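You operate a simulated robot arm through the tools that you are given. There is no shell and no other tool. Be economical: measure what you need, move in short steps, check, and stop when the job is done.

The job below is to be done with a simulated robot arm. You get a single attempt, and the scene is never put back.

## Task
Glue the white rosette on the bare block and leave it clamped in the blue press till set.
Fine: glue all over the block's top with the blue brush, brush back; leave the yellow brush; slide in, yellow knob down to the green band. Set down upright: squat brush with blue handle.

It is judged by the outcome, as a careful person would: the job done as asked, and still so three seconds after it is handed in. It fails if anything else is knocked over, pushed out of place, dropped, spilled or broken.

## Robot
A 7-joint arm with a two-finger parallel gripper, fixed in place. Base frame: the origin is at the foot of the arm, x ahead of it, y to its left, z up; the work surface is at about z = 0.95. Readings come in m, degrees, newtons and seconds.
With the tool pointing down near the work surface it reaches from about 0.26 to 0.68 m from the base axis. Its first joint turns from -66.0 to 66.0 degrees. Payload 1.57 kg.
Tool frame: the origin (TCP) lies between the finger pads and is the grasp point; the fingertips stand 0.03 m ahead of it; z points along the fingers, y is the line along which they close. The gripper opens to 0.11 m. The fingers are 0.024 m wide and 0.012 m thick; the gripper's body (0.048 by 0.112 m) begins 0.078 m behind the TCP.
Orientation is that of the tool frame in the base frame, as a unit quaternion [w, x, y, z]. With the fingers straight down and closing along the base's y, the tool's x points along the base's -x, its y along +y and its z along -z.

## Interface
- The arm moves only by the tool step_arm. Its argument "deltas" is a list of rows, each a list of 3 entries, a list of its own where there are three numbers: the opening, from 0 (shut) to 1 (fully open), then the shift along the base's x, y, z in m, then the turn, a rotation vector about the base's x, y, z in degrees. In form: [[fingers, [x, y, z], [rx, ry, rz]], ...]. A call has 1 to 20 rows; each row is the pose to reach, as a shift and turn from the pose commanded when the call began. A row lasts 0.2 s, in which the tool goes at most 0.05 m and 8.6 degrees; a call with a longer step from one row to the next is refused whole, and so is a gripper value outside its range. Where a pose cannot be reached the arm comes as near as it can. A force on the tool above 60 N (or 10 N above the force at the start of the call, whichever is more), or a blocked arm, ends the call early, and 0.2 s more pass. Each finger travels about 0.108 m/s and halts on what it meets, pressing with about 34 N; the grip force reading is that of the motor and also rises with nothing between the fingers. The clock runs only during rows and for 0.2 s after the last one: add rows that repeat a pose to give the fingers time. It gives the time, the measured TCP pose, the force on the tool (base axes), the opening and the grip force at its end, in the units of the frame above (readings bear some noise), with the torque about the TCP (base axes, N m) and any sound that the robot's microphone picked up.
- Cameras (640 x 400 px; columns grow to the right, rows downward): "scene" is fixed at [0.1694, -0.3894, 1.422]; the picture's right is [0.76, -0.65, 0.00], its down [-0.25, -0.30, -0.92] and it looks along [0.60, 0.70, -0.39] (base axes); focal length 305 px, centre (320, 200). "wrist" rides on the gripper at [0.07, 0.016, -0.141] in the tool frame; the picture's right is [-0.23, 0.97, 0.00], its down [-0.86, -0.20, -0.48] and it looks along [-0.47, -0.11, 0.88] (tool axes); focal length 222 px, centre (320, 200). There is no depth. A picture from a camera that has moved, and an enlarged one, comes with that camera's place and axes in the base frame and with its lens.
- grab_frame(camera): a new picture of that camera. No time passes.
- zoom(camera, box): a new picture of the part [left, top, right, bottom] of that camera's present view, enlarged. No time passes.
- hand_in(): hands the job in; it is judged then, once.

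Go step by step. Nothing tells you positions but the pictures and the camera data: compare them with the known pose of the tool, close in by small moves and look again before you grip or let go. The budget is 120 turns and 64 pictures, counting those below and the enlarged ones. Unless the task says otherwise, let go and move clear before handing in, and close with one line.

The tools are called after "Call:" as a command line: name --argument value ..., lists and objects as JSON in quotes. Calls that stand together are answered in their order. step_arm: Moves the arm, as the interface text tells. Its arguments: {"type":"object","properties":{"deltas":{"type":"array","items":{"type":"array"}}},"required":["deltas"]} The other tools are called the same way: grab_frame (camera) takes a picture; zoom (camera, box) takes an enlarged picture of a part of a camera's view; hand_in () hands the job in.

At the start:

```text
t: 0.0
eef_pos: [0.3575, 0.0474, 1.3341]
tool_rot: [0.0, 0.0, 1.0, 0.0]
wrist_force: [-0.4, -0.6, 0.0]
moment: [-0.02, 0.0, 0.03]
finger_gap: 0.1099
grasp_force: 0.1
```

scene: 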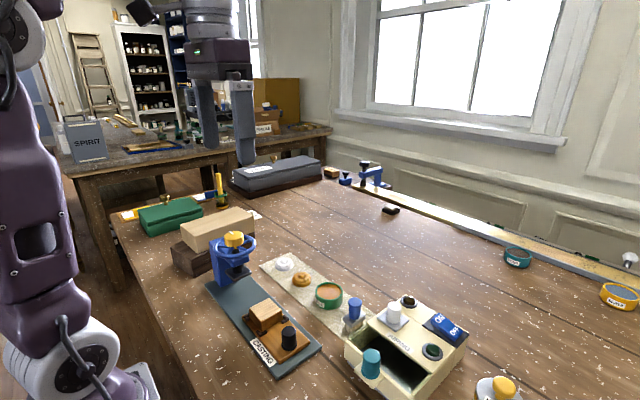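
wrist: 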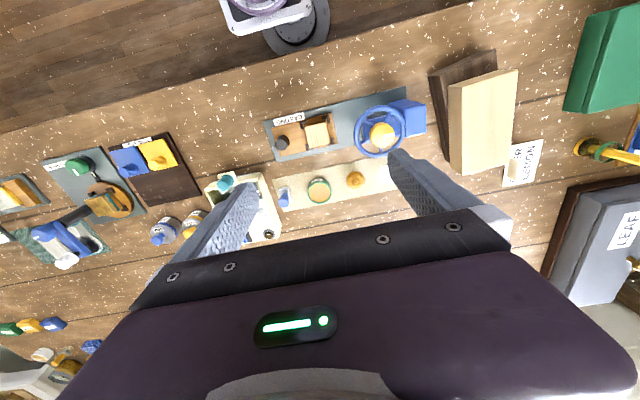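

I see a blue press on a slate base with a block on a sliding carriage, and a strip next to it with rosettes and a glue pot. I'll zoom in for detail first.

Call:
zoom --camera "scene" --box '[180, 220, 340, 380]'

Call:
zoom --camera "scene" --box '[320, 270, 540, 400]'

Call:
zoom --camera "wrist" --box '[190, 80, 450, 250]'

Call:
zoom --camera "wrist" --box '[0, 110, 300, 300]'

```text
2.50 times, centred on (260, 300) of scene
camera zoom: at [0.1694, -0.3894, 1.422], right [0.76, -0.65, 0.0], down [-0.25, -0.3, -0.92], along [0.6, 0.7, -0.39], focal length 764 px, centre (470, -50)
```

zoom: 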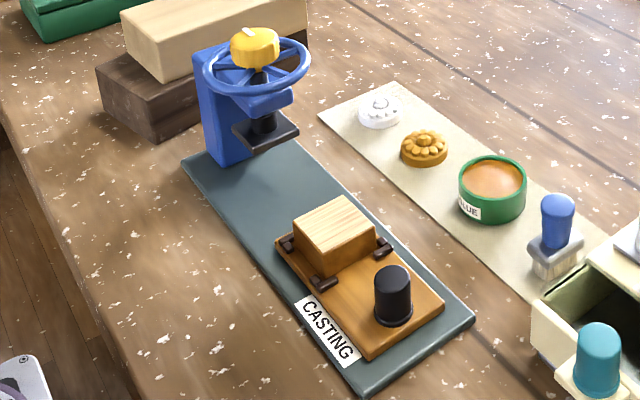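

```text
2.91 times, centred on (430, 335) of scene
camera zoom: at [0.1694, -0.3894, 1.422], right [0.76, -0.65, 0.0], down [-0.25, -0.3, -0.92], along [0.6, 0.7, -0.39], focal length 888 px, centre (0, -193)
```

zoom: 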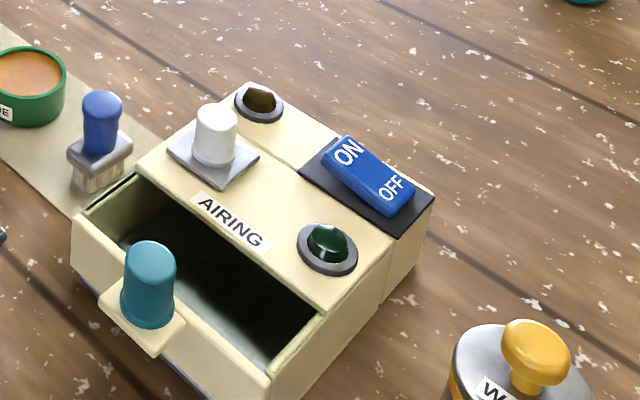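

```text
2.35 times, centred on (320, 165) of wrist
camera zoom: at [0.2877, 0.0653, 1.4742], right [0.23, 0.97, 0.0], down [0.86, -0.2, 0.48], along [0.47, -0.11, -0.88], focal length 523 px, centre (320, 282)
```

zoom: 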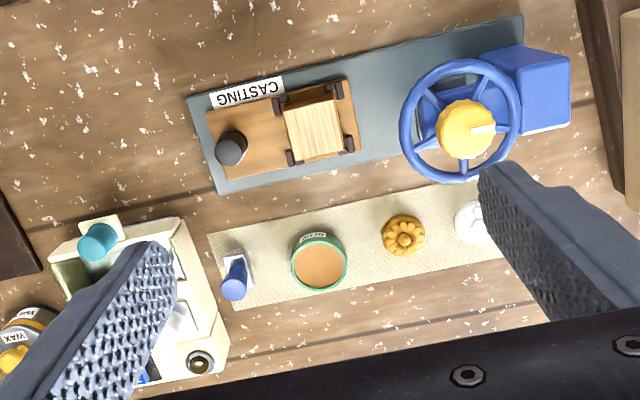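

```text
2.11 times, centred on (150, 205) of wrist
camera zoom: at [0.2877, 0.0653, 1.4742], right [0.23, 0.97, 0.0], down [0.86, -0.2, 0.48], along [0.47, -0.11, -0.88], focal length 468 px, centre (678, 190)
```

zoom: 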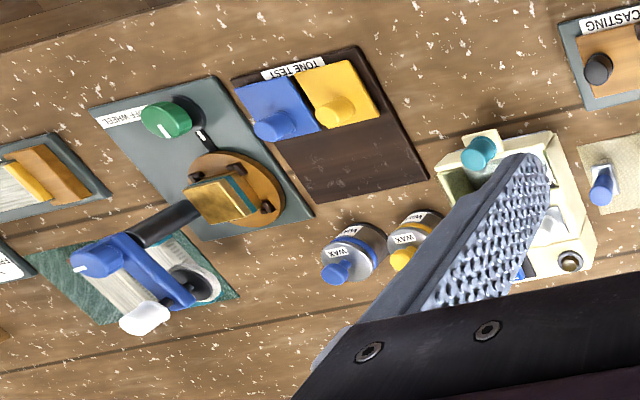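

The wrist-camera rays give these rough positions:

| Item | x | y |
|---|---|---|
| Blue brush | 0.517 | -0.077 |
| Glue pot | 0.528 | 0.009 |
| Gold rosette | 0.528 | 0.10 |
| White rosette | 0.529 | 0.175 |
| Block | 0.387 | 0.036 |
| Black slide knob | 0.387 | -0.039 |
| Press hub (z about 1.11) | 0.389 | 0.14 |

Next I'll look closer at the press and the brush.

Call:
zoom --camera "scene" --box '[200, 220, 270, 290]'

Call:
zoom --camera "scene" --box '[260, 240, 380, 340]'

Call:
zoom --camera "scene" --box '[110, 160, 270, 260]'

```text
5.71 times, centred on (235, 255) of scene
camera zoom: at [0.1694, -0.3894, 1.422], right [0.76, -0.65, 0.0], down [-0.25, -0.3, -0.92], along [0.6, 0.7, -0.39], focal length 1745 px, centre (806, -114)
```

zoom: 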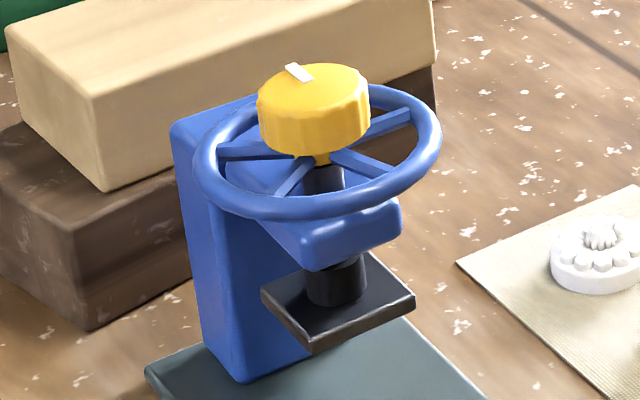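

```text
4.00 times, centred on (320, 290) of scene
camera zoom: at [0.1694, -0.3894, 1.422], right [0.76, -0.65, 0.0], down [-0.25, -0.3, -0.92], along [0.6, 0.7, -0.39], focal length 1222 px, centre (320, -160)
```

zoom: 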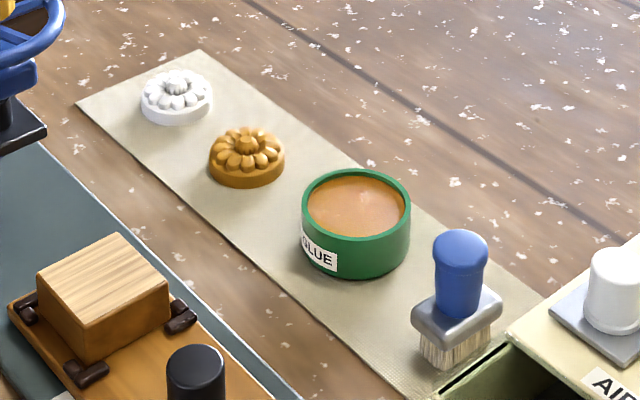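

```text
4.00 times, centred on (190, 210) of scene
camera zoom: at [0.1694, -0.3894, 1.422], right [0.76, -0.65, 0.0], down [-0.25, -0.3, -0.92], along [0.6, 0.7, -0.39], focal length 1222 px, centre (840, 160)
```

zoom: 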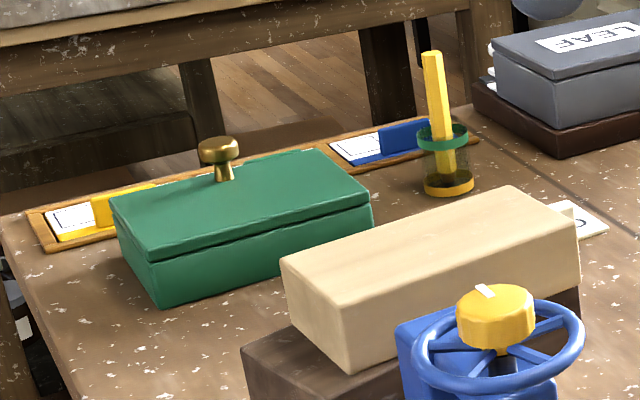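

The press has a white-marked yellow knob on a spindle, and the green band isn't visible from here. I'll go above the blue brush, turning the tool 90° so the fingers close along x, clear of the AIRING box.

Call:
step_arm --deltas '[[1, [0.0145, -0.0113, -0.014], [0, 0, 8.18]], [1, [0.029, -0.0226, -0.028], [0, 0, 16.36]], [1, [0.0435, -0.0339, -0.042], [0, 0, 24.54]], [1, [0.058, -0.0452, -0.056], [0, 0, 32.72]], [1, [0.0725, -0.0565, -0.07], [0, 0, 40.9]], [1, [0.087, -0.0678, -0.084], [0, 0, 49.08]], [1, [0.1015, -0.0791, -0.098], [0, 0, 57.26]], [1, [0.116, -0.0904, -0.112], [0, 0, 65.44]], [1, [0.1305, -0.1017, -0.126], [0, 0, 73.62]], [1, [0.145, -0.113, -0.14], [0, 0, 81.8]], [1, [0.1595, -0.1244, -0.154], [0, 0, 90]], [1, [0.1595, -0.1244, -0.154], [0, 0, 90]]]'

Call:
grab_frame --camera "wrist"

```text
t: 2.6
eef_pos: [0.5184, -0.075, 1.1784]
tool_rot: [0.0, 0.708, -0.707, 0.0]
wrist_force: [0.6, -0.2, -0.5]
moment: [-0.01, 0.03, 0.0]
finger_gap: 0.1101
grasp_force: 0.1
```

```text
54 pictures are left
camera wrist: at [0.5015, -0.1444, 1.3197], right [-0.97, 0.23, 0.0], down [0.2, 0.86, 0.48], along [0.11, 0.47, -0.88], focal length 222 px, centre (320, 200)
```

wrist: 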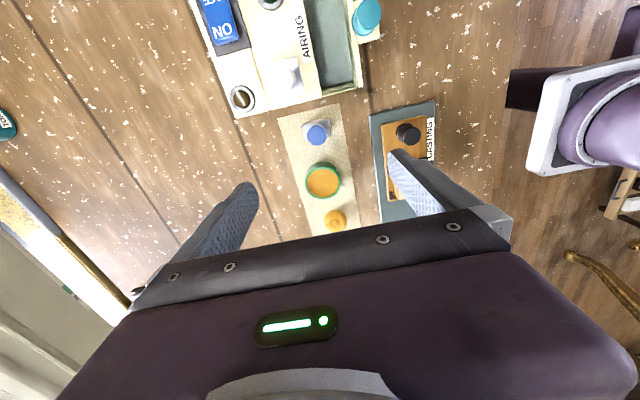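

The brush handle is almost straight below. I'll zoom to measure it.

Call:
zoom --camera "wrist" --box '[270, 90, 370, 240]'

Call:
zoom --camera "scene" --box '[330, 285, 390, 345]'

```text
2.67 times, centred on (320, 165) of wrist
camera zoom: at [0.5015, -0.1444, 1.3197], right [-0.97, 0.23, 0.0], down [0.2, 0.86, 0.48], along [0.11, 0.47, -0.88], focal length 592 px, centre (320, 293)
```

zoom: 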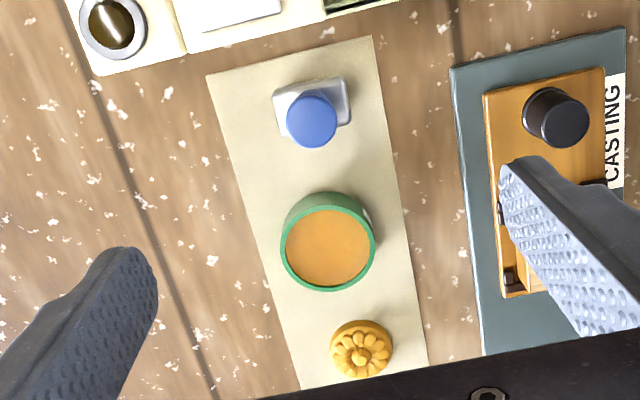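

```text
6.67 times, centred on (360, 315) of scene
camera zoom: at [0.1694, -0.3894, 1.422], right [0.76, -0.65, 0.0], down [-0.25, -0.3, -0.92], along [0.6, 0.7, -0.39], focal length 2036 px, centre (53, -567)
```

zoom: 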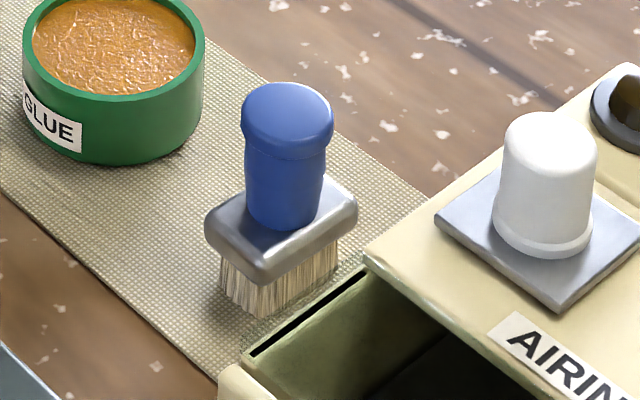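

The brush handle is centred near (0.520, -0.083), with its top at about z 1.02 and the ferrule top at about 0.99. I'll descend with the fingertips stopping just above the ferrule, and check before closing.

Call:
step_arm --deltas '[[0.6, [0.001, -0.004, -0.03], [0, 0, 0]], [0.6, [0.002, -0.007, -0.06], [0, 0, 0]], [0.6, [0.002, -0.007, -0.09], [0, 0, 0]], [0.6, [0.002, -0.007, -0.12], [0, 0, 0]], [0.6, [0.002, -0.007, -0.14], [0, 0, 0]], [0.6, [0.002, -0.007, -0.152], [0, 0, 0]], [0.6, [0.002, -0.007, -0.152], [0, 0, 0]]]'

Call:
zoom --camera "scene" --box '[300, 250, 420, 350]'

Call:
grab_frame --camera "wrist"

```text
t: 4.2
eef_pos: [0.5194, -0.0825, 1.0254]
tool_rot: [0.0, 0.708, -0.707, 0.0]
wrist_force: [-0.1, -0.6, -1.2]
moment: [0.01, -0.01, 0.02]
finger_gap: 0.0661
grasp_force: 0.1
```

```text
4.00 times, centred on (360, 300) of scene
camera zoom: at [0.1694, -0.3894, 1.422], right [0.76, -0.65, 0.0], down [-0.25, -0.3, -0.92], along [0.6, 0.7, -0.39], focal length 1222 px, centre (160, -200)
```

zoom: 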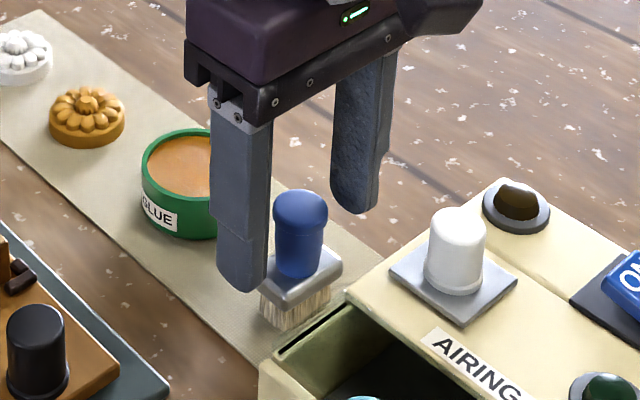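

```text
50 pictures are left
camera wrist: at [0.5021, -0.1513, 1.1669], right [-0.97, 0.23, 0.0], down [0.2, 0.86, 0.48], along [0.11, 0.47, -0.88], focal length 222 px, centre (320, 200)
```

wrist: 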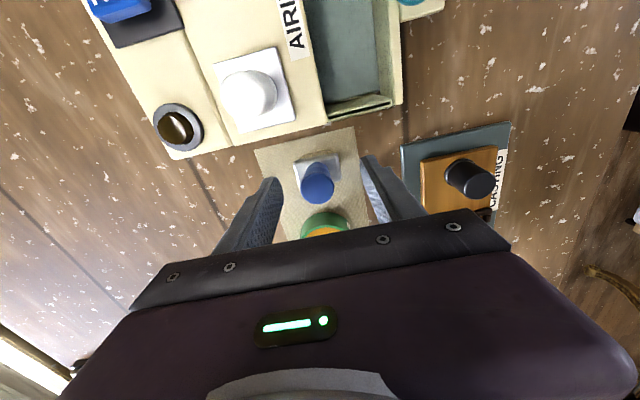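

The handle is centred between the fingers with the tips just above the ferrule, so I'll close.

Call:
step_arm --deltas '[[0.3, [0, 0, 0], [0, 0, 0]], [0.1, [0, 0, 0], [0, 0, 0]], [0.1, [0, 0, 0], [0, 0, 0]], [0.1, [0, 0, 0], [0, 0, 0]]]'

```text
t: 5.2
eef_pos: [0.5187, -0.0828, 1.0258]
tool_rot: [0.0, 0.707, -0.707, 0.0]
wrist_force: [-1.3, 0.4, 0.2]
moment: [0.04, 0.01, 0.01]
finger_gap: 0.0225
grasp_force: 33.8
```

The brush is held. I'll lift it and hover over the glue pot, estimated at (0.530, 0.000) with its rim at about z 0.984.

Call:
step_arm --deltas '[[0.1, [0, 0, 0.02], [0, 0, 0]], [0.1, [0, 0, 0.045], [0, 0, 0]], [0.1, [0, 0, 0.07], [0, 0, 0]], [0.1, [0.004, 0.03, 0.07], [0, 0, 0]], [0.1, [0.008, 0.06, 0.07], [0, 0, 0]], [0.1, [0.011, 0.083, 0.06], [0, 0, 0]], [0.1, [0.011, 0.083, 0.05], [0, 0, 0]], [0.1, [0.011, 0.083, 0.05], [0, 0, 0]]]'

Call:
zoom --camera "scene" --box '[290, 230, 390, 330]'

Call:
zoom --camera "wrist" --box '[250, 120, 390, 240]'

```text
t: 7.0
eef_pos: [0.5302, 0.0006, 1.0746]
tool_rot: [0.0, -0.707, 0.707, 0.0]
wrist_force: [-0.3, 0.1, -1.0]
moment: [-0.02, -0.03, 0.01]
finger_gap: 0.0225
grasp_force: 34.2
```

```text
4.00 times, centred on (340, 280) of scene
camera zoom: at [0.1694, -0.3894, 1.422], right [0.76, -0.65, 0.0], down [-0.25, -0.3, -0.92], along [0.6, 0.7, -0.39], focal length 1222 px, centre (240, -120)
```

zoom: 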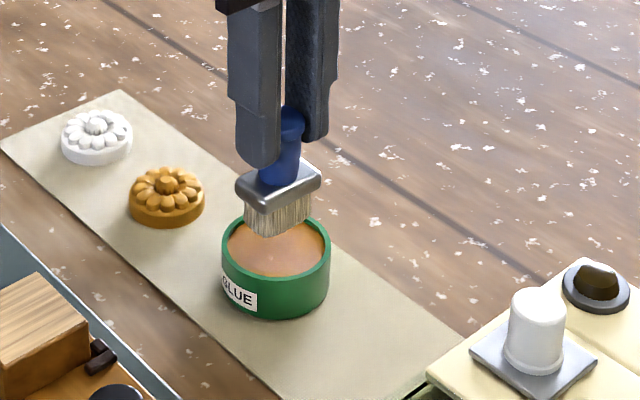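

```text
3.33 times, centred on (320, 180) of wrist
camera zoom: at [0.5132, -0.0684, 1.2169], right [-0.97, 0.23, 0.0], down [0.2, 0.86, 0.48], along [0.11, 0.47, -0.88], focal length 740 px, centre (320, 267)
```

zoom: 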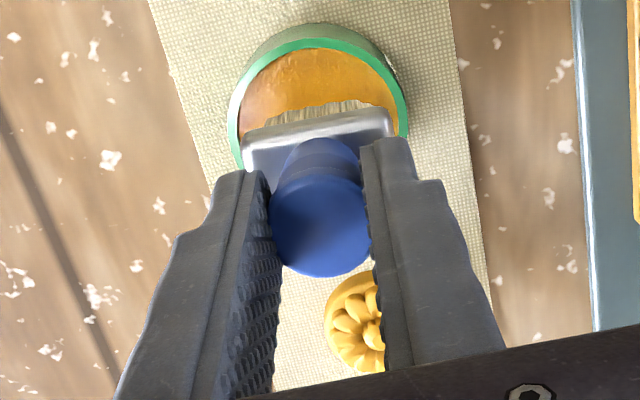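

The brush lines up over the pot to within 2–3 mm. I'll nudge it +y and dip the bristles gently.

Call:
step_arm --deltas '[[0.1, [0.001, 0.002, -0.01], [0, 0, 0]], [0.1, [0.001, 0.002, -0.02], [0, 0, 0]], [0.1, [0.001, 0.002, -0.027], [0, 0, 0]], [0.1, [0.001, 0.002, -0.031], [0, 0, 0]], [0.1, [0.001, 0.002, -0.031], [0, 0, 0]]]'

Call:
zoom --camera "scene" --box '[290, 230, 390, 330]'

```text
t: 8.2
eef_pos: [0.5305, 0.0021, 1.0468]
tool_rot: [0.001, -0.707, 0.707, -0.001]
wrist_force: [-3.2, -0.1, 32.7]
moment: [0.06, 0.51, 0.05]
finger_gap: 0.0224
grasp_force: 33.5
```

```text
4.00 times, centred on (340, 280) of scene
camera zoom: at [0.1687, -0.3894, 1.4221], right [0.76, -0.65, 0.0], down [-0.25, -0.3, -0.92], along [0.6, 0.7, -0.39], focal length 1222 px, centre (240, -120)
```

zoom: 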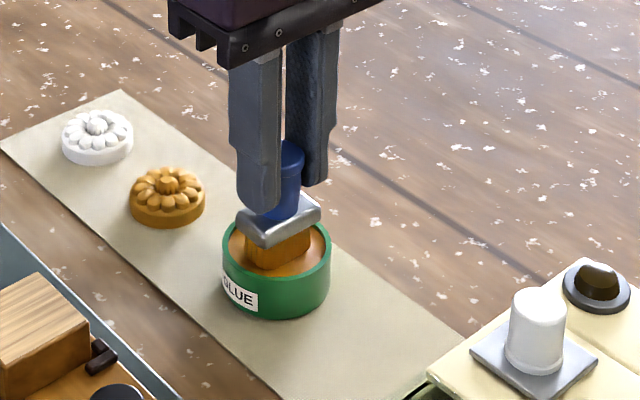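

The bristles are loaded with glue, touching at about TCP z 1.047. I'll lift and carry the brush over the block.

Call:
step_arm --deltas '[[0.1, [0, 0, 0.02], [0, 0, 0]], [0.1, [0, 0, 0.05], [0, 0, 0]], [0.1, [0, 0, 0.08], [0, 0, 0]], [0.1, [-0.036, 0.008, 0.08], [0, 0, 0]], [0.1, [-0.072, 0.016, 0.08], [0, 0, 0]], [0.1, [-0.108, 0.024, 0.08], [0, 0, 0]], [0.1, [-0.144, 0.032, 0.08], [0, 0, 0]], [0.1, [-0.144, 0.032, 0.08], [0, 0, 0]]]'

Call:
zoom --camera "scene" --box '[200, 240, 330, 370]'

Call:
grab_frame --camera "wrist"

```text
t: 10.0
eef_pos: [0.3859, 0.0322, 1.1267]
tool_rot: [0.0, 0.708, -0.706, 0.0]
wrist_force: [0.3, 0.0, -0.4]
moment: [-0.02, 0.01, -0.02]
finger_gap: 0.0225
grasp_force: 34.2
```

```text
3.08 times, centred on (265, 305) of scene
camera zoom: at [0.1694, -0.3894, 1.422], right [0.76, -0.65, 0.0], down [-0.25, -0.3, -0.92], along [0.6, 0.7, -0.39], focal length 940 px, centre (489, -123)
```

zoom: 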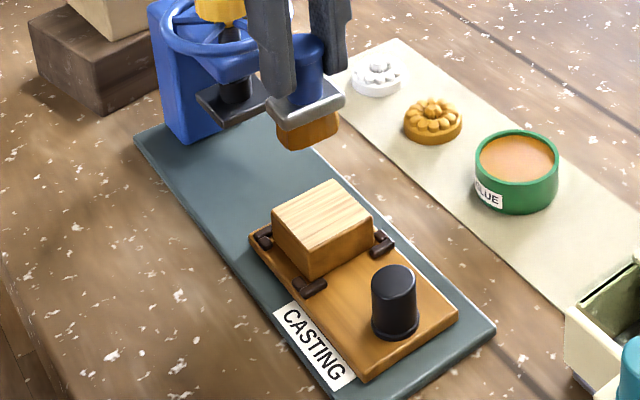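

```text
45 pictures are left
camera wrist: at [0.3697, -0.0374, 1.2681], right [-0.97, 0.23, 0.0], down [0.2, 0.85, 0.48], along [0.11, 0.47, -0.88], focal length 222 px, centre (320, 200)
```

wrist: 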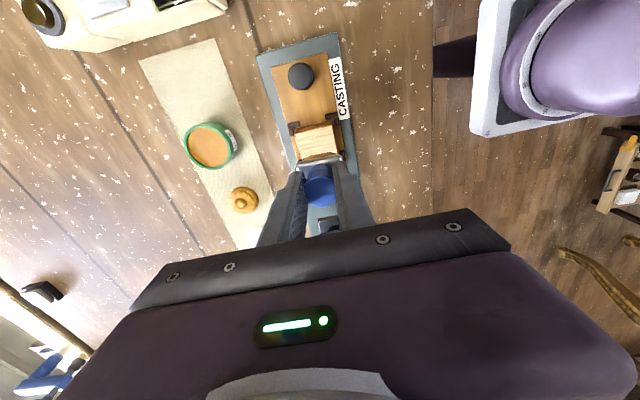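

The loaded brush is hovering beyond the block. I'll zoom in to locate the block's top face precisely.

Call:
zoom --camera "scene" --box '[245, 285, 305, 345]'

Call:
zoom --camera "wrist" --box '[270, 100, 370, 220]'

```text
6.67 times, centred on (275, 315) of scene
camera zoom: at [0.1694, -0.3894, 1.422], right [0.76, -0.65, 0.0], down [-0.25, -0.3, -0.92], along [0.6, 0.7, -0.39], focal length 2036 px, centre (620, -567)
```

zoom: 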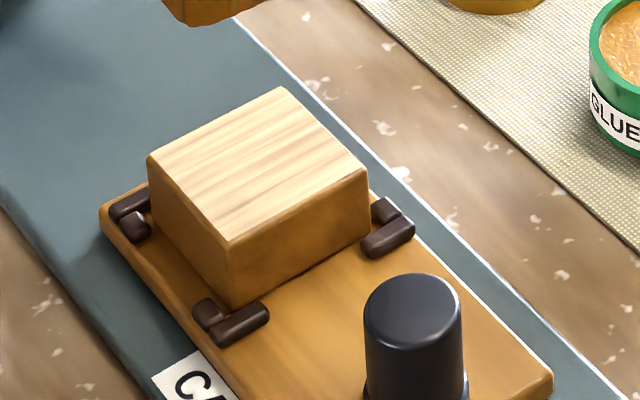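

```text
3.33 times, centred on (320, 160) of wrist
camera zoom: at [0.3697, -0.0374, 1.2681], right [-0.97, 0.23, 0.0], down [0.2, 0.85, 0.48], along [0.11, 0.47, -0.88], focal length 740 px, centre (320, 333)
```

zoom: 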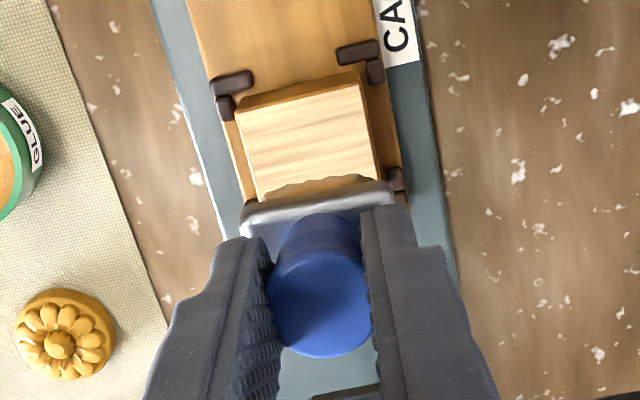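

The block's top is about 46 mm square, centred near (0.388, 0.035) at z 0.99–1.00. I'll bring the brush down slowly, watching the force.

Call:
step_arm --deltas '[[0.1, [0.001, 0.002, -0.02], [0, 0, 0]], [0.1, [0.001, 0.002, -0.035], [0, 0, 0]], [0.1, [0.001, 0.002, -0.045], [0, 0, 0]], [0.1, [0.001, 0.002, -0.051], [0, 0, 0]], [0.1, [0.001, 0.002, -0.051], [0, 0, 0]]]'

Call:
zoom --camera "scene" --box '[245, 265, 305, 325]'

```text
t: 11.2
eef_pos: [0.3882, 0.0346, 1.0748]
tool_rot: [0.0, 0.707, -0.707, 0.0]
wrist_force: [-0.4, -0.1, -0.7]
moment: [-0.02, 0.04, -0.01]
finger_gap: 0.0226
grasp_force: 33.7
```

```text
6.67 times, centred on (275, 295) of scene
camera zoom: at [0.1694, -0.3894, 1.422], right [0.76, -0.65, 0.0], down [-0.25, -0.3, -0.92], along [0.6, 0.7, -0.39], focal length 2036 px, centre (620, -433)
```

zoom: 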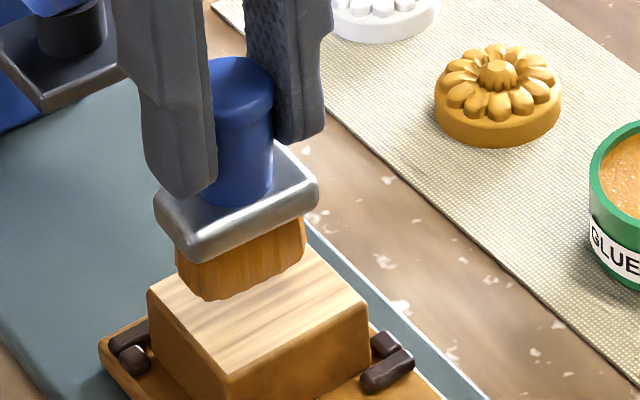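

The brush is about 10 mm above the block. I'll step down in small increments.

Call:
step_arm --deltas '[[0.1, [0, 0, -0.003], [0, 0, 0]], [0.1, [0, 0, -0.006], [0, 0, 0]], [0.1, [0, 0, -0.008], [0, 0, 0]]]'

Call:
zoom --camera "scene" --box '[245, 265, 305, 325]'

```text
t: 12.0
eef_pos: [0.3882, 0.035, 1.0669]
tool_rot: [0.0, -0.707, 0.708, 0.0]
wrist_force: [-0.4, 0.3, -0.2]
moment: [-0.01, 0.02, -0.02]
finger_gap: 0.0225
grasp_force: 34.2
```

```text
6.67 times, centred on (275, 295) of scene
camera zoom: at [0.1694, -0.3894, 1.422], right [0.76, -0.65, 0.0], down [-0.25, -0.3, -0.92], along [0.6, 0.7, -0.39], focal length 2036 px, centre (620, -433)
```

zoom: 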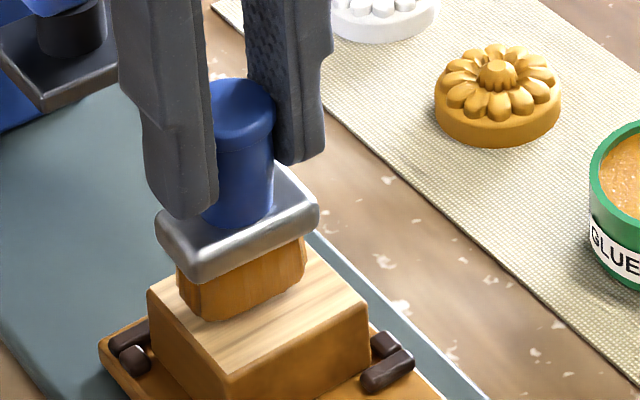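

Still no contact, so I'll keep going down slowly.

Call:
step_arm --deltas '[[0.1, [0, 0, -0.002], [0, 0, 0]], [0.1, [0, 0, -0.003], [0, 0, 0]]]'

```text
t: 12.6
eef_pos: [0.388, 0.0347, 1.0634]
tool_rot: [0.0, -0.707, 0.707, 0.0]
wrist_force: [0.1, 0.1, -1.5]
moment: [0.01, 0.01, 0.01]
finger_gap: 0.0226
grasp_force: 34.1
```

Call:
step_arm --deltas '[[0.1, [0, 0, -0.0015], [0, 0, 0]], [0.1, [0, 0, -0.003], [0, 0, 0]]]'

Call:
zoom --camera "scene" --box '[245, 265, 305, 325]'

```text
t: 13.2
eef_pos: [0.3876, 0.0362, 1.0601]
tool_rot: [-0.001, 0.707, -0.707, 0.002]
wrist_force: [-0.5, 0.2, 31.0]
moment: [0.02, -0.11, 0.02]
finger_gap: 0.0226
grasp_force: 33.5
```

```text
6.67 times, centred on (275, 295) of scene
camera zoom: at [0.169, -0.3894, 1.4221], right [0.76, -0.65, 0.0], down [-0.25, -0.3, -0.92], along [0.6, 0.7, -0.39], focal length 2036 px, centre (620, -433)
```

zoom: 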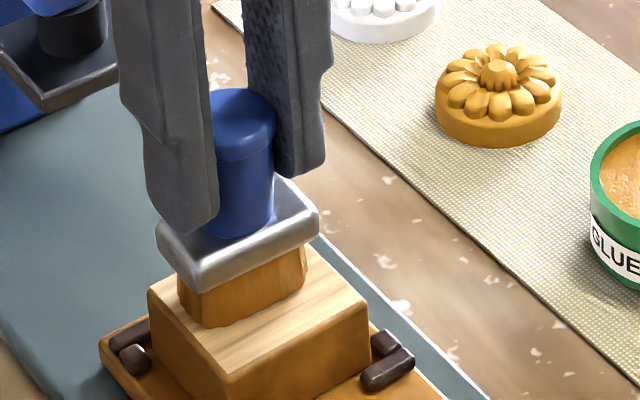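

Contact: the brush presses at about 31 N, and the block centre works out near (0.3915, 0.0325). I'll sweep the bristles over the whole top in two lanes.

Call:
step_arm --deltas '[[0.1, [-0.004, 0.0, 0.0005], [0, 0, 0]], [0.1, [-0.004, 0.007, 0.0005], [0, 0, 0]], [0.1, [-0.004, 0.0145, 0.0005], [0, 0, 0]], [0.1, [0.0035, 0.0145, 0.0005], [0, 0, 0]], [0.1, [0.011, 0.0145, 0.0005], [0, 0, 0]], [0.1, [0.011, 0.007, 0.0005], [0, 0, 0]], [0.1, [0.011, 0.0, 0.0005], [0, 0, 0]], [0.1, [0.011, -0.007, 0.0005], [0, 0, 0]], [0.1, [0.011, -0.014, 0.0005], [0, 0, 0]], [0.1, [0.011, -0.0195, 0.0005], [0, 0, 0]], [0.1, [0.0035, -0.0195, 0.0005], [0, 0, 0]], [0.1, [-0.004, -0.0195, 0.0005], [0, 0, 0]], [0.1, [-0.004, -0.012, 0.0005], [0, 0, 0]], [0.1, [-0.004, -0.004, 0.0005], [0, 0, 0]], [0.1, [0.0035, -0.0025, 0.0005], [0, 0, 0]]]'

Call:
zoom --camera "scene" --box '[245, 265, 305, 325]'

```text
t: 16.4
eef_pos: [0.3922, 0.0321, 1.0632]
tool_rot: [0.0, -0.707, 0.707, 0.0]
wrist_force: [0.0, 0.0, -0.3]
moment: [-0.02, 0.02, 0.01]
finger_gap: 0.0225
grasp_force: 34.2
```

```text
6.67 times, centred on (275, 295) of scene
camera zoom: at [0.1694, -0.3894, 1.422], right [0.76, -0.65, 0.0], down [-0.25, -0.3, -0.92], along [0.6, 0.7, -0.39], focal length 2036 px, centre (620, -433)
```

zoom: 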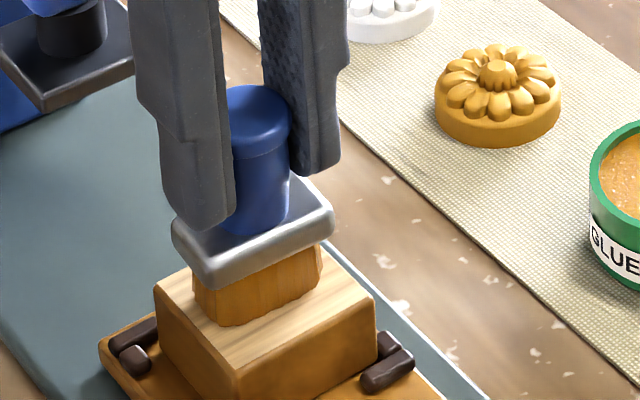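

Contact seems to have been lost during the sweep, and the block slid a few millimetres within its clips. I'll raise the brush and look at the top.

Call:
step_arm --deltas '[[0.1, [0, 0, 0.02], [0, 0, 0]], [0.1, [0, 0, 0.045], [0, 0, 0]], [0.1, [0, 0.03, 0.06], [0, 0, 0]], [0.1, [0, 0.03, 0.06], [0, 0, 0]]]'

Call:
zoom --camera "scene" --box '[245, 265, 305, 325]'

Call:
zoom --camera "wrist" --box '[270, 90, 370, 210]'

```text
t: 17.4
eef_pos: [0.3924, 0.0634, 1.1221]
tool_rot: [0.0, -0.707, 0.707, 0.0]
wrist_force: [-0.5, 0.1, 0.4]
moment: [0.0, 0.02, -0.01]
finger_gap: 0.0225
grasp_force: 34.0
```

```text
6.67 times, centred on (275, 295) of scene
camera zoom: at [0.1694, -0.3894, 1.422], right [0.76, -0.65, 0.0], down [-0.25, -0.3, -0.92], along [0.6, 0.7, -0.39], focal length 2036 px, centre (620, -433)
```

zoom: 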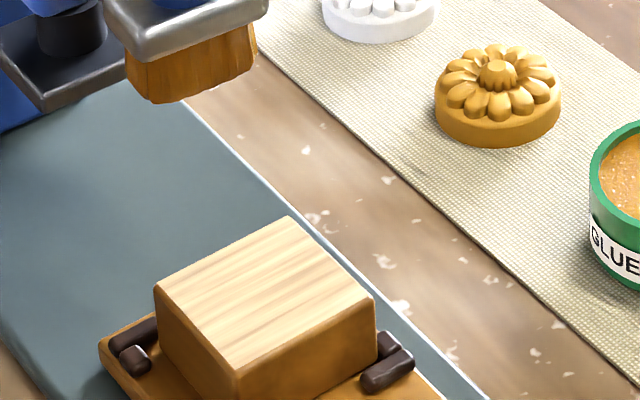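

```text
3.33 times, centred on (320, 150) of wrist
camera zoom: at [0.3759, -0.0058, 1.2638], right [-0.97, 0.23, 0.0], down [0.2, 0.86, 0.48], along [0.11, 0.47, -0.88], focal length 740 px, centre (320, 367)
```

zoom: 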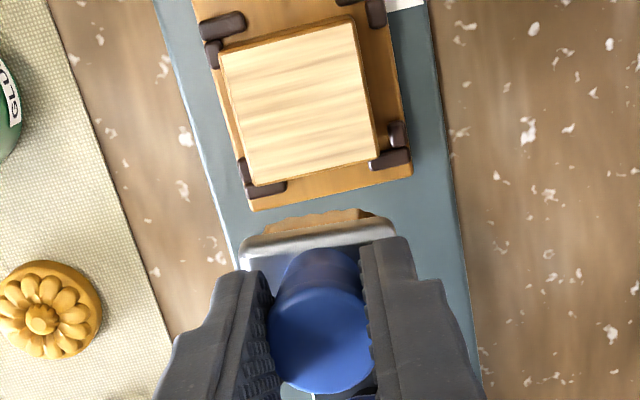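

No glue transferred, so the press was probably too light after the brush slid up a little in the grip. I'll go back down, press a bit more firmly and check the contact before sweeping.

Call:
step_arm --deltas '[[0.05, [0.001, -0.015, 0], [0, 0, 0]], [0.05, [0.002, -0.0285, -0.03], [0, 0, 0]], [0.05, [0.002, -0.0285, -0.055], [0, 0, 0]], [0.05, [0.002, -0.0285, -0.06], [0, 0, 0]], [0.05, [0.002, -0.0285, -0.0615], [0, 0, 0]], [0.05, [0.002, -0.0285, -0.0625], [0, 0, 0]]]'

```text
t: 18.8
eef_pos: [0.3941, 0.0358, 1.0594]
tool_rot: [0.001, -0.707, 0.707, -0.001]
wrist_force: [-3.5, 0.2, 30.5]
moment: [0.11, 0.6, 0.08]
finger_gap: 0.0224
grasp_force: 34.2
```

I have contact at 30 N. I'll do a short stroke at this height and check that the force holds and glue appears.

Call:
step_arm --deltas '[[0.05, [0, 0.004, 0], [0, 0, 0]], [0.05, [0, 0.008, 0], [0, 0, 0]], [0.05, [0, 0.012, 0], [0, 0, 0]]]'

Call:
zoom --camera "scene" --box '[245, 265, 305, 325]'

```text
t: 19.6
eef_pos: [0.394, 0.0467, 1.0592]
tool_rot: [-0.002, -0.707, 0.708, 0.001]
wrist_force: [0.7, -0.8, 3.9]
moment: [-0.05, -0.15, -0.05]
finger_gap: 0.0223
grasp_force: 34.0
```

```text
6.67 times, centred on (275, 295) of scene
camera zoom: at [0.1694, -0.3894, 1.422], right [0.76, -0.65, 0.0], down [-0.25, -0.3, -0.92], along [0.6, 0.7, -0.39], focal length 2036 px, centre (620, -433)
```

zoom: 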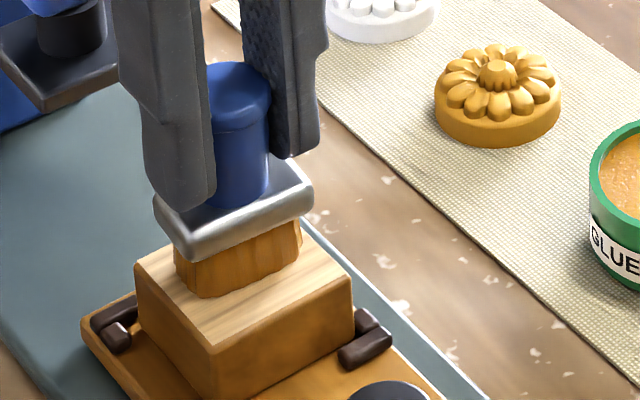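

The whole carriage slid along +y with the brush, so I'll only stroke in x, which the clips resist, and step between rows in y with the brush lifted. I'll try an x stroke here and check the transfer.

Call:
step_arm --deltas '[[0.05, [0, 0, -0.001], [0, 0, 0]], [0.05, [-0.004, 0, -0.0015], [0, 0, 0]], [0.05, [-0.008, 0, -0.0015], [0, 0, 0]], [0.05, [-0.004, 0, -0.0015], [0, 0, 0]], [0.05, [0, 0, -0.0015], [0, 0, 0]], [0.05, [0.004, 0, -0.0015], [0, 0, 0]], [0.05, [0.008, 0, -0.0015], [0, 0, 0]], [0.05, [0.004, 0, -0.0015], [0, 0, 0]]]'

Call:
zoom --camera "scene" --box '[245, 265, 305, 325]'

```text
t: 21.4
eef_pos: [0.3974, 0.0472, 1.0577]
tool_rot: [0.0, 0.707, -0.707, 0.0]
wrist_force: [-0.7, -0.7, -0.5]
moment: [-0.02, 0.01, 0.03]
finger_gap: 0.0223
grasp_force: 33.8
```

```text
6.67 times, centred on (275, 295) of scene
camera zoom: at [0.1694, -0.3894, 1.422], right [0.76, -0.65, 0.0], down [-0.25, -0.3, -0.92], along [0.6, 0.7, -0.39], focal length 2036 px, centre (620, -433)
```

zoom: 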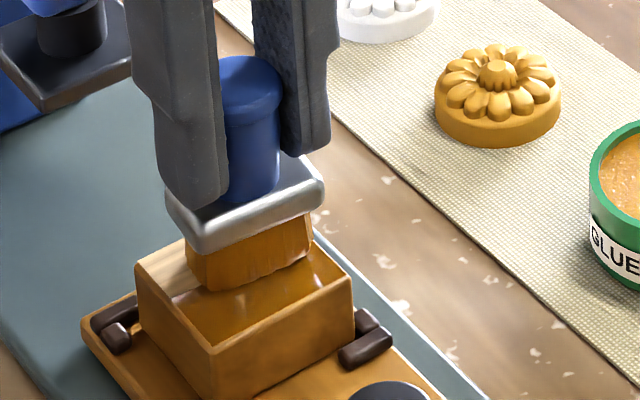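

Glue is now appearing on the block. I'll lift clear to see the coverage.

Call:
step_arm --deltas '[[0.05, [0, 0, 0.02], [0, 0, 0]], [0.05, [0, 0.02, 0.05], [0, 0, 0]], [0.05, [0, 0.03, 0.06], [0, 0, 0]], [0.05, [0, 0.03, 0.06], [0, 0, 0]]]'

Call:
zoom --camera "scene" --box '[245, 265, 305, 325]'

Call:
zoom --camera "wrist" --box '[270, 90, 370, 210]'

```text
t: 22.4
eef_pos: [0.397, 0.0771, 1.118]
tool_rot: [0.0, 0.708, -0.707, 0.0]
wrist_force: [0.5, -0.9, -0.9]
moment: [-0.05, -0.02, 0.01]
finger_gap: 0.0222
grasp_force: 33.5
```

```text
6.67 times, centred on (275, 295) of scene
camera zoom: at [0.1694, -0.3894, 1.422], right [0.76, -0.65, 0.0], down [-0.25, -0.3, -0.92], along [0.6, 0.7, -0.39], focal length 2036 px, centre (620, -433)
```

zoom: 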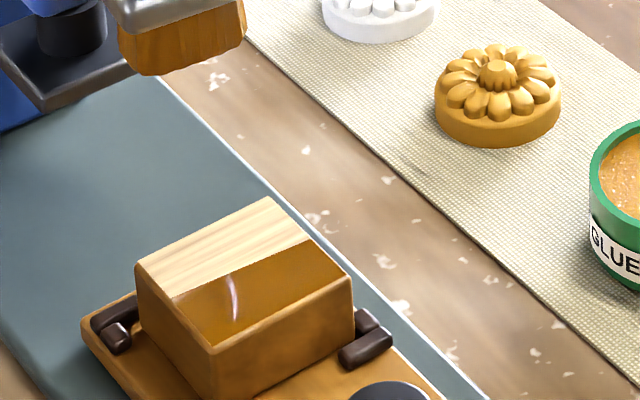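

```text
3.33 times, centred on (320, 150) of wrist
camera zoom: at [0.3806, 0.0081, 1.259], right [-0.97, 0.23, 0.0], down [0.2, 0.85, 0.48], along [0.11, 0.47, -0.88], focal length 740 px, centre (320, 367)
```

zoom: 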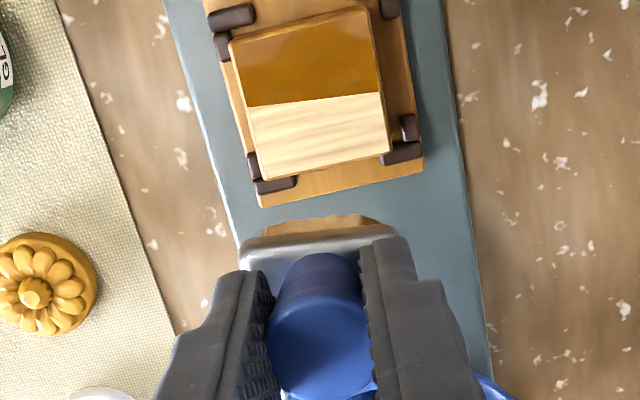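

The near half is coated across the full width and the far (+y) half is bare. I'll press down on the far half and stroke in x.

Call:
step_arm --deltas '[[0.05, [-0.002, -0.01, -0.02], [0, 0, 0]], [0.05, [-0.004, -0.017, -0.045], [0, 0, 0]], [0.05, [-0.004, -0.017, -0.056], [0, 0, 0]], [0.05, [-0.004, -0.017, -0.0595], [0, 0, 0]], [0.05, [-0.004, -0.017, -0.061], [0, 0, 0]]]'

```text
t: 23.6
eef_pos: [0.3934, 0.0601, 1.0576]
tool_rot: [0.002, -0.707, 0.707, -0.001]
wrist_force: [1.0, 1.9, 34.1]
moment: [0.14, 0.02, 0.0]
finger_gap: 0.0222
grasp_force: 33.8
```

Call:
step_arm --deltas '[[0.05, [-0.004, 0, -0.0003], [0, 0, 0]], [0.05, [-0.008, 0, -0.0005], [0, 0, 0]], [0.05, [-0.004, 0, -0.0008], [0, 0, 0]], [0.05, [0, 0, -0.001], [0, 0, 0]], [0.05, [0.004, 0, -0.001], [0, 0, 0]], [0.05, [0.008, 0, -0.0012], [0, 0, 0]], [0.05, [0.004, 0, -0.0014], [0, 0, 0]], [0.05, [0, 0, -0.0014], [0, 0, 0]], [0.05, [0, 0, 0.02], [0, 0, 0]], [0.05, [0, 0.03, 0.05], [0, 0, 0]], [0.05, [0, 0.03, 0.06], [0, 0, 0]]]'

Call:
zoom --camera "scene" --box '[235, 260, 305, 330]'

Call:
zoom --camera "wrist" --box '[270, 80, 370, 210]'

```text
t: 26.0
eef_pos: [0.3926, 0.0888, 1.1171]
tool_rot: [0.0, -0.707, 0.707, 0.0]
wrist_force: [0.1, -0.4, -0.6]
moment: [0.02, -0.01, 0.01]
finger_gap: 0.0224
grasp_force: 34.2
```

```text
5.71 times, centred on (270, 295) of scene
camera zoom: at [0.1694, -0.3894, 1.422], right [0.76, -0.65, 0.0], down [-0.25, -0.3, -0.92], along [0.6, 0.7, -0.39], focal length 1745 px, centre (606, -343)
```

zoom: 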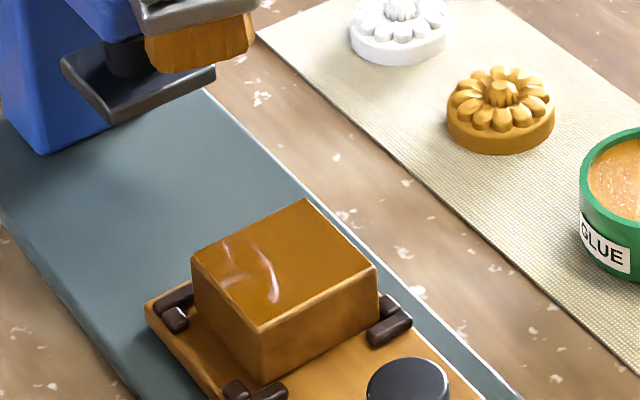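

```text
3.08 times, centred on (320, 145) of wrist
camera zoom: at [0.3764, 0.0207, 1.2585], right [-0.97, 0.23, 0.0], down [0.2, 0.85, 0.48], along [0.11, 0.47, -0.88], focal length 684 px, centre (320, 369)
```

zoom: 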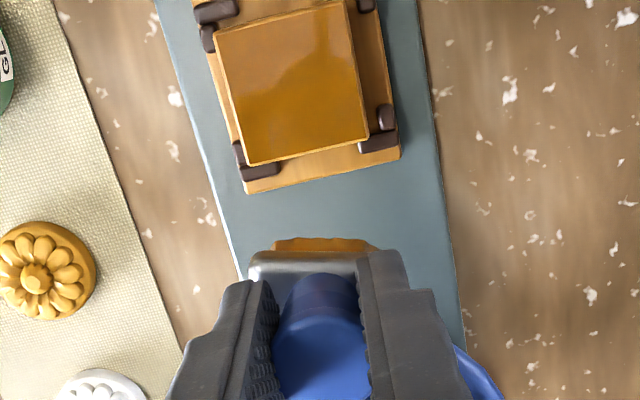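

The whole top is coated. I'll bring the brush back above its original spot at (0.520, -0.083).

Call:
step_arm --deltas '[[0.05, [0.005, -0.02, 0.01], [0, 0, 0]], [0.05, [0.03, -0.05, 0.01], [0, 0, 0]], [0.05, [0.055, -0.08, 0.01], [0, 0, 0]], [0.05, [0.08, -0.11, 0.01], [0, 0, 0]], [0.05, [0.105, -0.14, 0.01], [0, 0, 0]], [0.05, [0.127, -0.172, 0], [0, 0, 0]], [0.05, [0.127, -0.172, -0.04], [0, 0, 0]], [0.05, [0.127, -0.172, -0.07], [0, 0, 0]], [0.05, [0.127, -0.172, -0.07], [0, 0, 0]]]'

Call:
zoom --camera "scene" --box '[325, 275, 395, 345]'

```text
t: 28.0
eef_pos: [0.5208, -0.0841, 1.047]
tool_rot: [0.0, -0.707, 0.707, 0.0]
wrist_force: [0.4, 0.9, -1.2]
moment: [0.01, 0.01, 0.01]
finger_gap: 0.0223
grasp_force: 33.8
```

```text
5.71 times, centred on (360, 310) of scene
camera zoom: at [0.1694, -0.3894, 1.422], right [0.76, -0.65, 0.0], down [-0.25, -0.3, -0.92], along [0.6, 0.7, -0.39], focal length 1745 px, centre (91, -429)
```

zoom: 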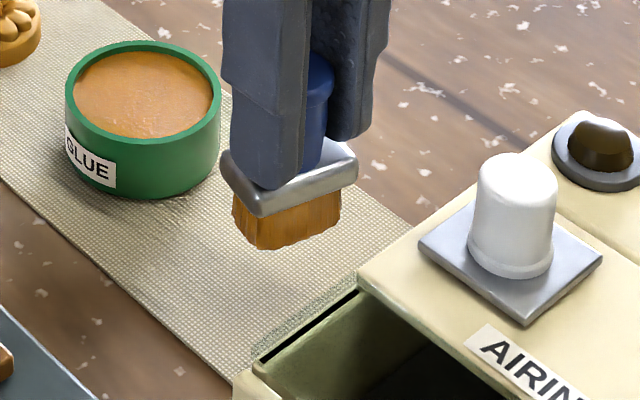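

The brush is about 3 cm above the mat. I'll lower it in stages, watching for contact.

Call:
step_arm --deltas '[[0.05, [0, 0, -0.012], [0, 0, 0]], [0.05, [0, 0, -0.022], [0, 0, 0]], [0.05, [0, 0, -0.026], [0, 0, 0]], [0.05, [0, 0, -0.026], [0, 0, 0]]]'

Call:
zoom --camera "scene" --box '[325, 275, 395, 345]'

```text
t: 29.0
eef_pos: [0.52, -0.0837, 1.0207]
tool_rot: [0.001, -0.707, 0.708, 0.001]
wrist_force: [0.5, -0.3, -2.0]
moment: [0.0, 0.03, -0.01]
finger_gap: 0.0222
grasp_force: 33.7
```

```text
5.71 times, centred on (360, 310) of scene
camera zoom: at [0.1694, -0.3894, 1.422], right [0.76, -0.65, 0.0], down [-0.25, -0.3, -0.92], along [0.6, 0.7, -0.39], focal length 1745 px, centre (91, -429)
```

zoom: 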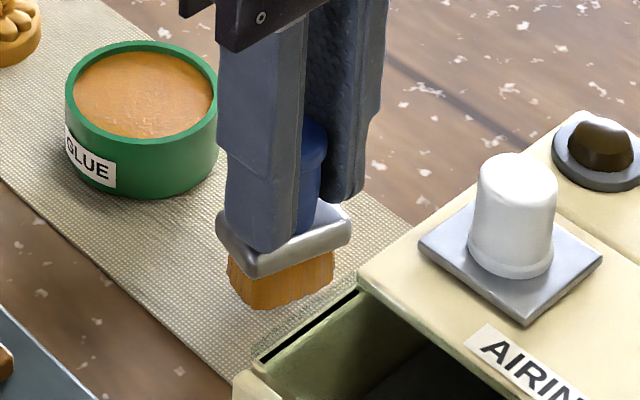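

Call:
step_arm --deltas '[[0.05, [0, 0, -0.003], [0, 0, 0]], [0.05, [0, 0, -0.005], [0, 0, 0]], [0.05, [0, 0, -0.005], [0, 0, 0]]]'

```text
t: 29.8
eef_pos: [0.5206, -0.0828, 1.0151]
tool_rot: [0.0, -0.707, 0.707, -0.001]
wrist_force: [-0.1, -0.7, -0.9]
moment: [-0.01, -0.02, -0.01]
finger_gap: 0.0222
grasp_force: 33.9
```

Call:
step_arm --deltas '[[0.05, [0, 0, -0.0015], [0, 0, 0]], [0.05, [0, 0, -0.0025], [0, 0, 0]], [0.05, [0, 0, -0.0025], [0, 0, 0]]]'

Call:
zoom --camera "scene" --box '[325, 275, 395, 345]'

```text
t: 30.6
eef_pos: [0.5201, -0.0816, 1.0129]
tool_rot: [0.0, 0.708, -0.707, 0.0]
wrist_force: [0.6, 0.3, -1.3]
moment: [-0.03, -0.01, 0.0]
finger_gap: 0.0222
grasp_force: 34.2
```

```text
5.71 times, centred on (360, 310) of scene
camera zoom: at [0.1694, -0.3894, 1.422], right [0.76, -0.65, 0.0], down [-0.25, -0.3, -0.92], along [0.6, 0.7, -0.39], focal length 1745 px, centre (91, -429)
```

zoom: 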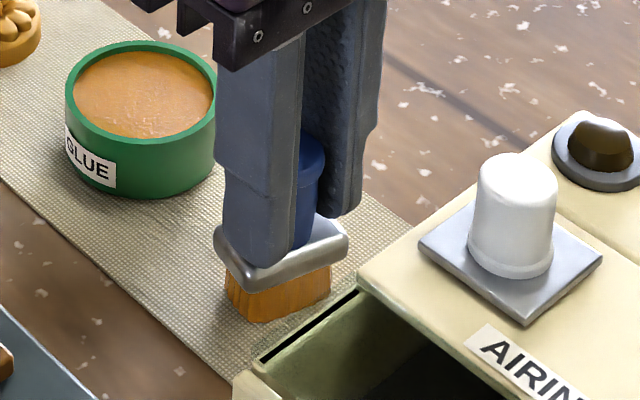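

Call:
step_arm --deltas '[[0.05, [0, 0, -0.001], [0, 0, 0]], [0.05, [0, 0, -0.002], [0, 0, 0]], [0.05, [0, 0, -0.002], [0, 0, 0]]]'

```text
t: 31.4
eef_pos: [0.52, -0.082, 1.0128]
tool_rot: [0.001, -0.707, 0.708, -0.001]
wrist_force: [-2.2, 0.6, 31.9]
moment: [0.53, 0.28, 0.03]
finger_gap: 0.0223
grasp_force: 34.0
```

The bristles are on the mat. I'll release slowly and back off straight up.

Call:
step_arm --deltas '[[0.2, [0, 0, 0.0007], [0, 0, 0]], [0.3, [0, 0, 0.0007], [0, 0, 0]], [0.45, [0, 0, 0.001], [0, 0, 0]], [0.45, [0, 0, 0.02], [0, 0, 0]], [0.45, [0, 0, 0.06], [0, 0, 0]], [0.45, [0, 0, 0.1], [0, 0, 0]], [0.45, [0, 0, 0.1], [0, 0, 0]]]'

Call:
zoom --camera "scene" --box '[325, 275, 395, 345]'

```text
t: 33.0
eef_pos: [0.5197, -0.0832, 1.1086]
tool_rot: [0.0, -0.707, 0.707, 0.0]
wrist_force: [-0.2, 1.0, 0.5]
moment: [0.01, -0.02, -0.01]
finger_gap: 0.0496
grasp_force: 0.1
```

```text
5.71 times, centred on (360, 310) of scene
camera zoom: at [0.1694, -0.3894, 1.422], right [0.76, -0.65, 0.0], down [-0.25, -0.3, -0.92], along [0.6, 0.7, -0.39], focal length 1745 px, centre (91, -429)
```

zoom: 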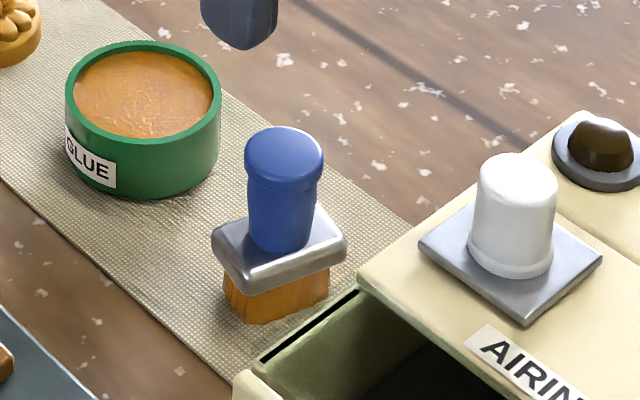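

The brush is standing upright where it was. Next I'll move above the white rosette at about (0.529, 0.175).

Call:
step_arm --deltas '[[0.6, [0.002, 0.04, 0.02], [0, 0, 0]], [0.6, [0.004, 0.08, 0.02], [0, 0, 0]], [0.6, [0.006, 0.12, 0.02], [0, 0, 0]], [0.6, [0.008, 0.16, 0.02], [0, 0, 0]], [0.6, [0.008, 0.2, 0.02], [0, 0, 0]], [0.6, [0.008, 0.24, 0.02], [0, 0, 0]], [0.6, [0.008, 0.255, 0.02], [0, 0, 0]], [0.6, [0.008, 0.255, 0.02], [0, 0, 0]]]'

Call:
grab_frame --camera "wrist"

Call:
zoom --camera "scene" --box '[180, 210, 330, 340]'

```text
t: 34.8
eef_pos: [0.5288, 0.1741, 1.1305]
tool_rot: [0.0, -0.707, 0.707, 0.0]
wrist_force: [0.2, -0.4, 0.1]
moment: [0.02, 0.01, 0.0]
finger_gap: 0.066
grasp_force: 0.0
```

```text
26 pictures are left
camera wrist: at [0.5115, 0.1057, 1.2719], right [-0.97, 0.23, 0.0], down [0.2, 0.85, 0.48], along [0.11, 0.47, -0.88], focal length 222 px, centre (320, 200)
```

wrist: 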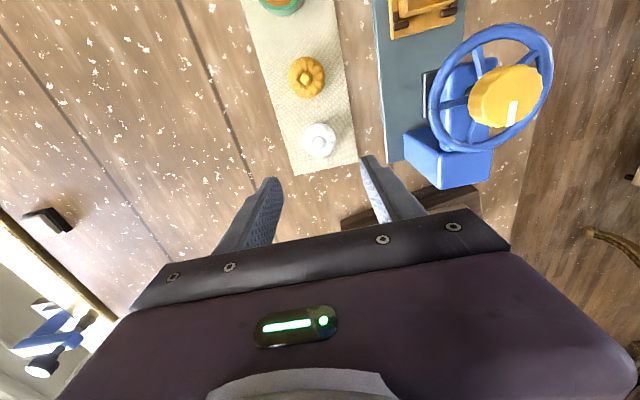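

```text
3.08 times, centred on (255, 275) of scene
camera zoom: at [0.1694, -0.3894, 1.422], right [0.76, -0.65, 0.0], down [-0.25, -0.3, -0.92], along [0.6, 0.7, -0.39], focal length 940 px, centre (520, -31)
```

zoom: 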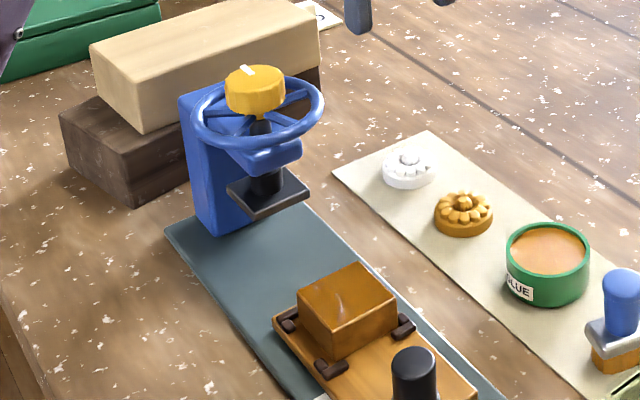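

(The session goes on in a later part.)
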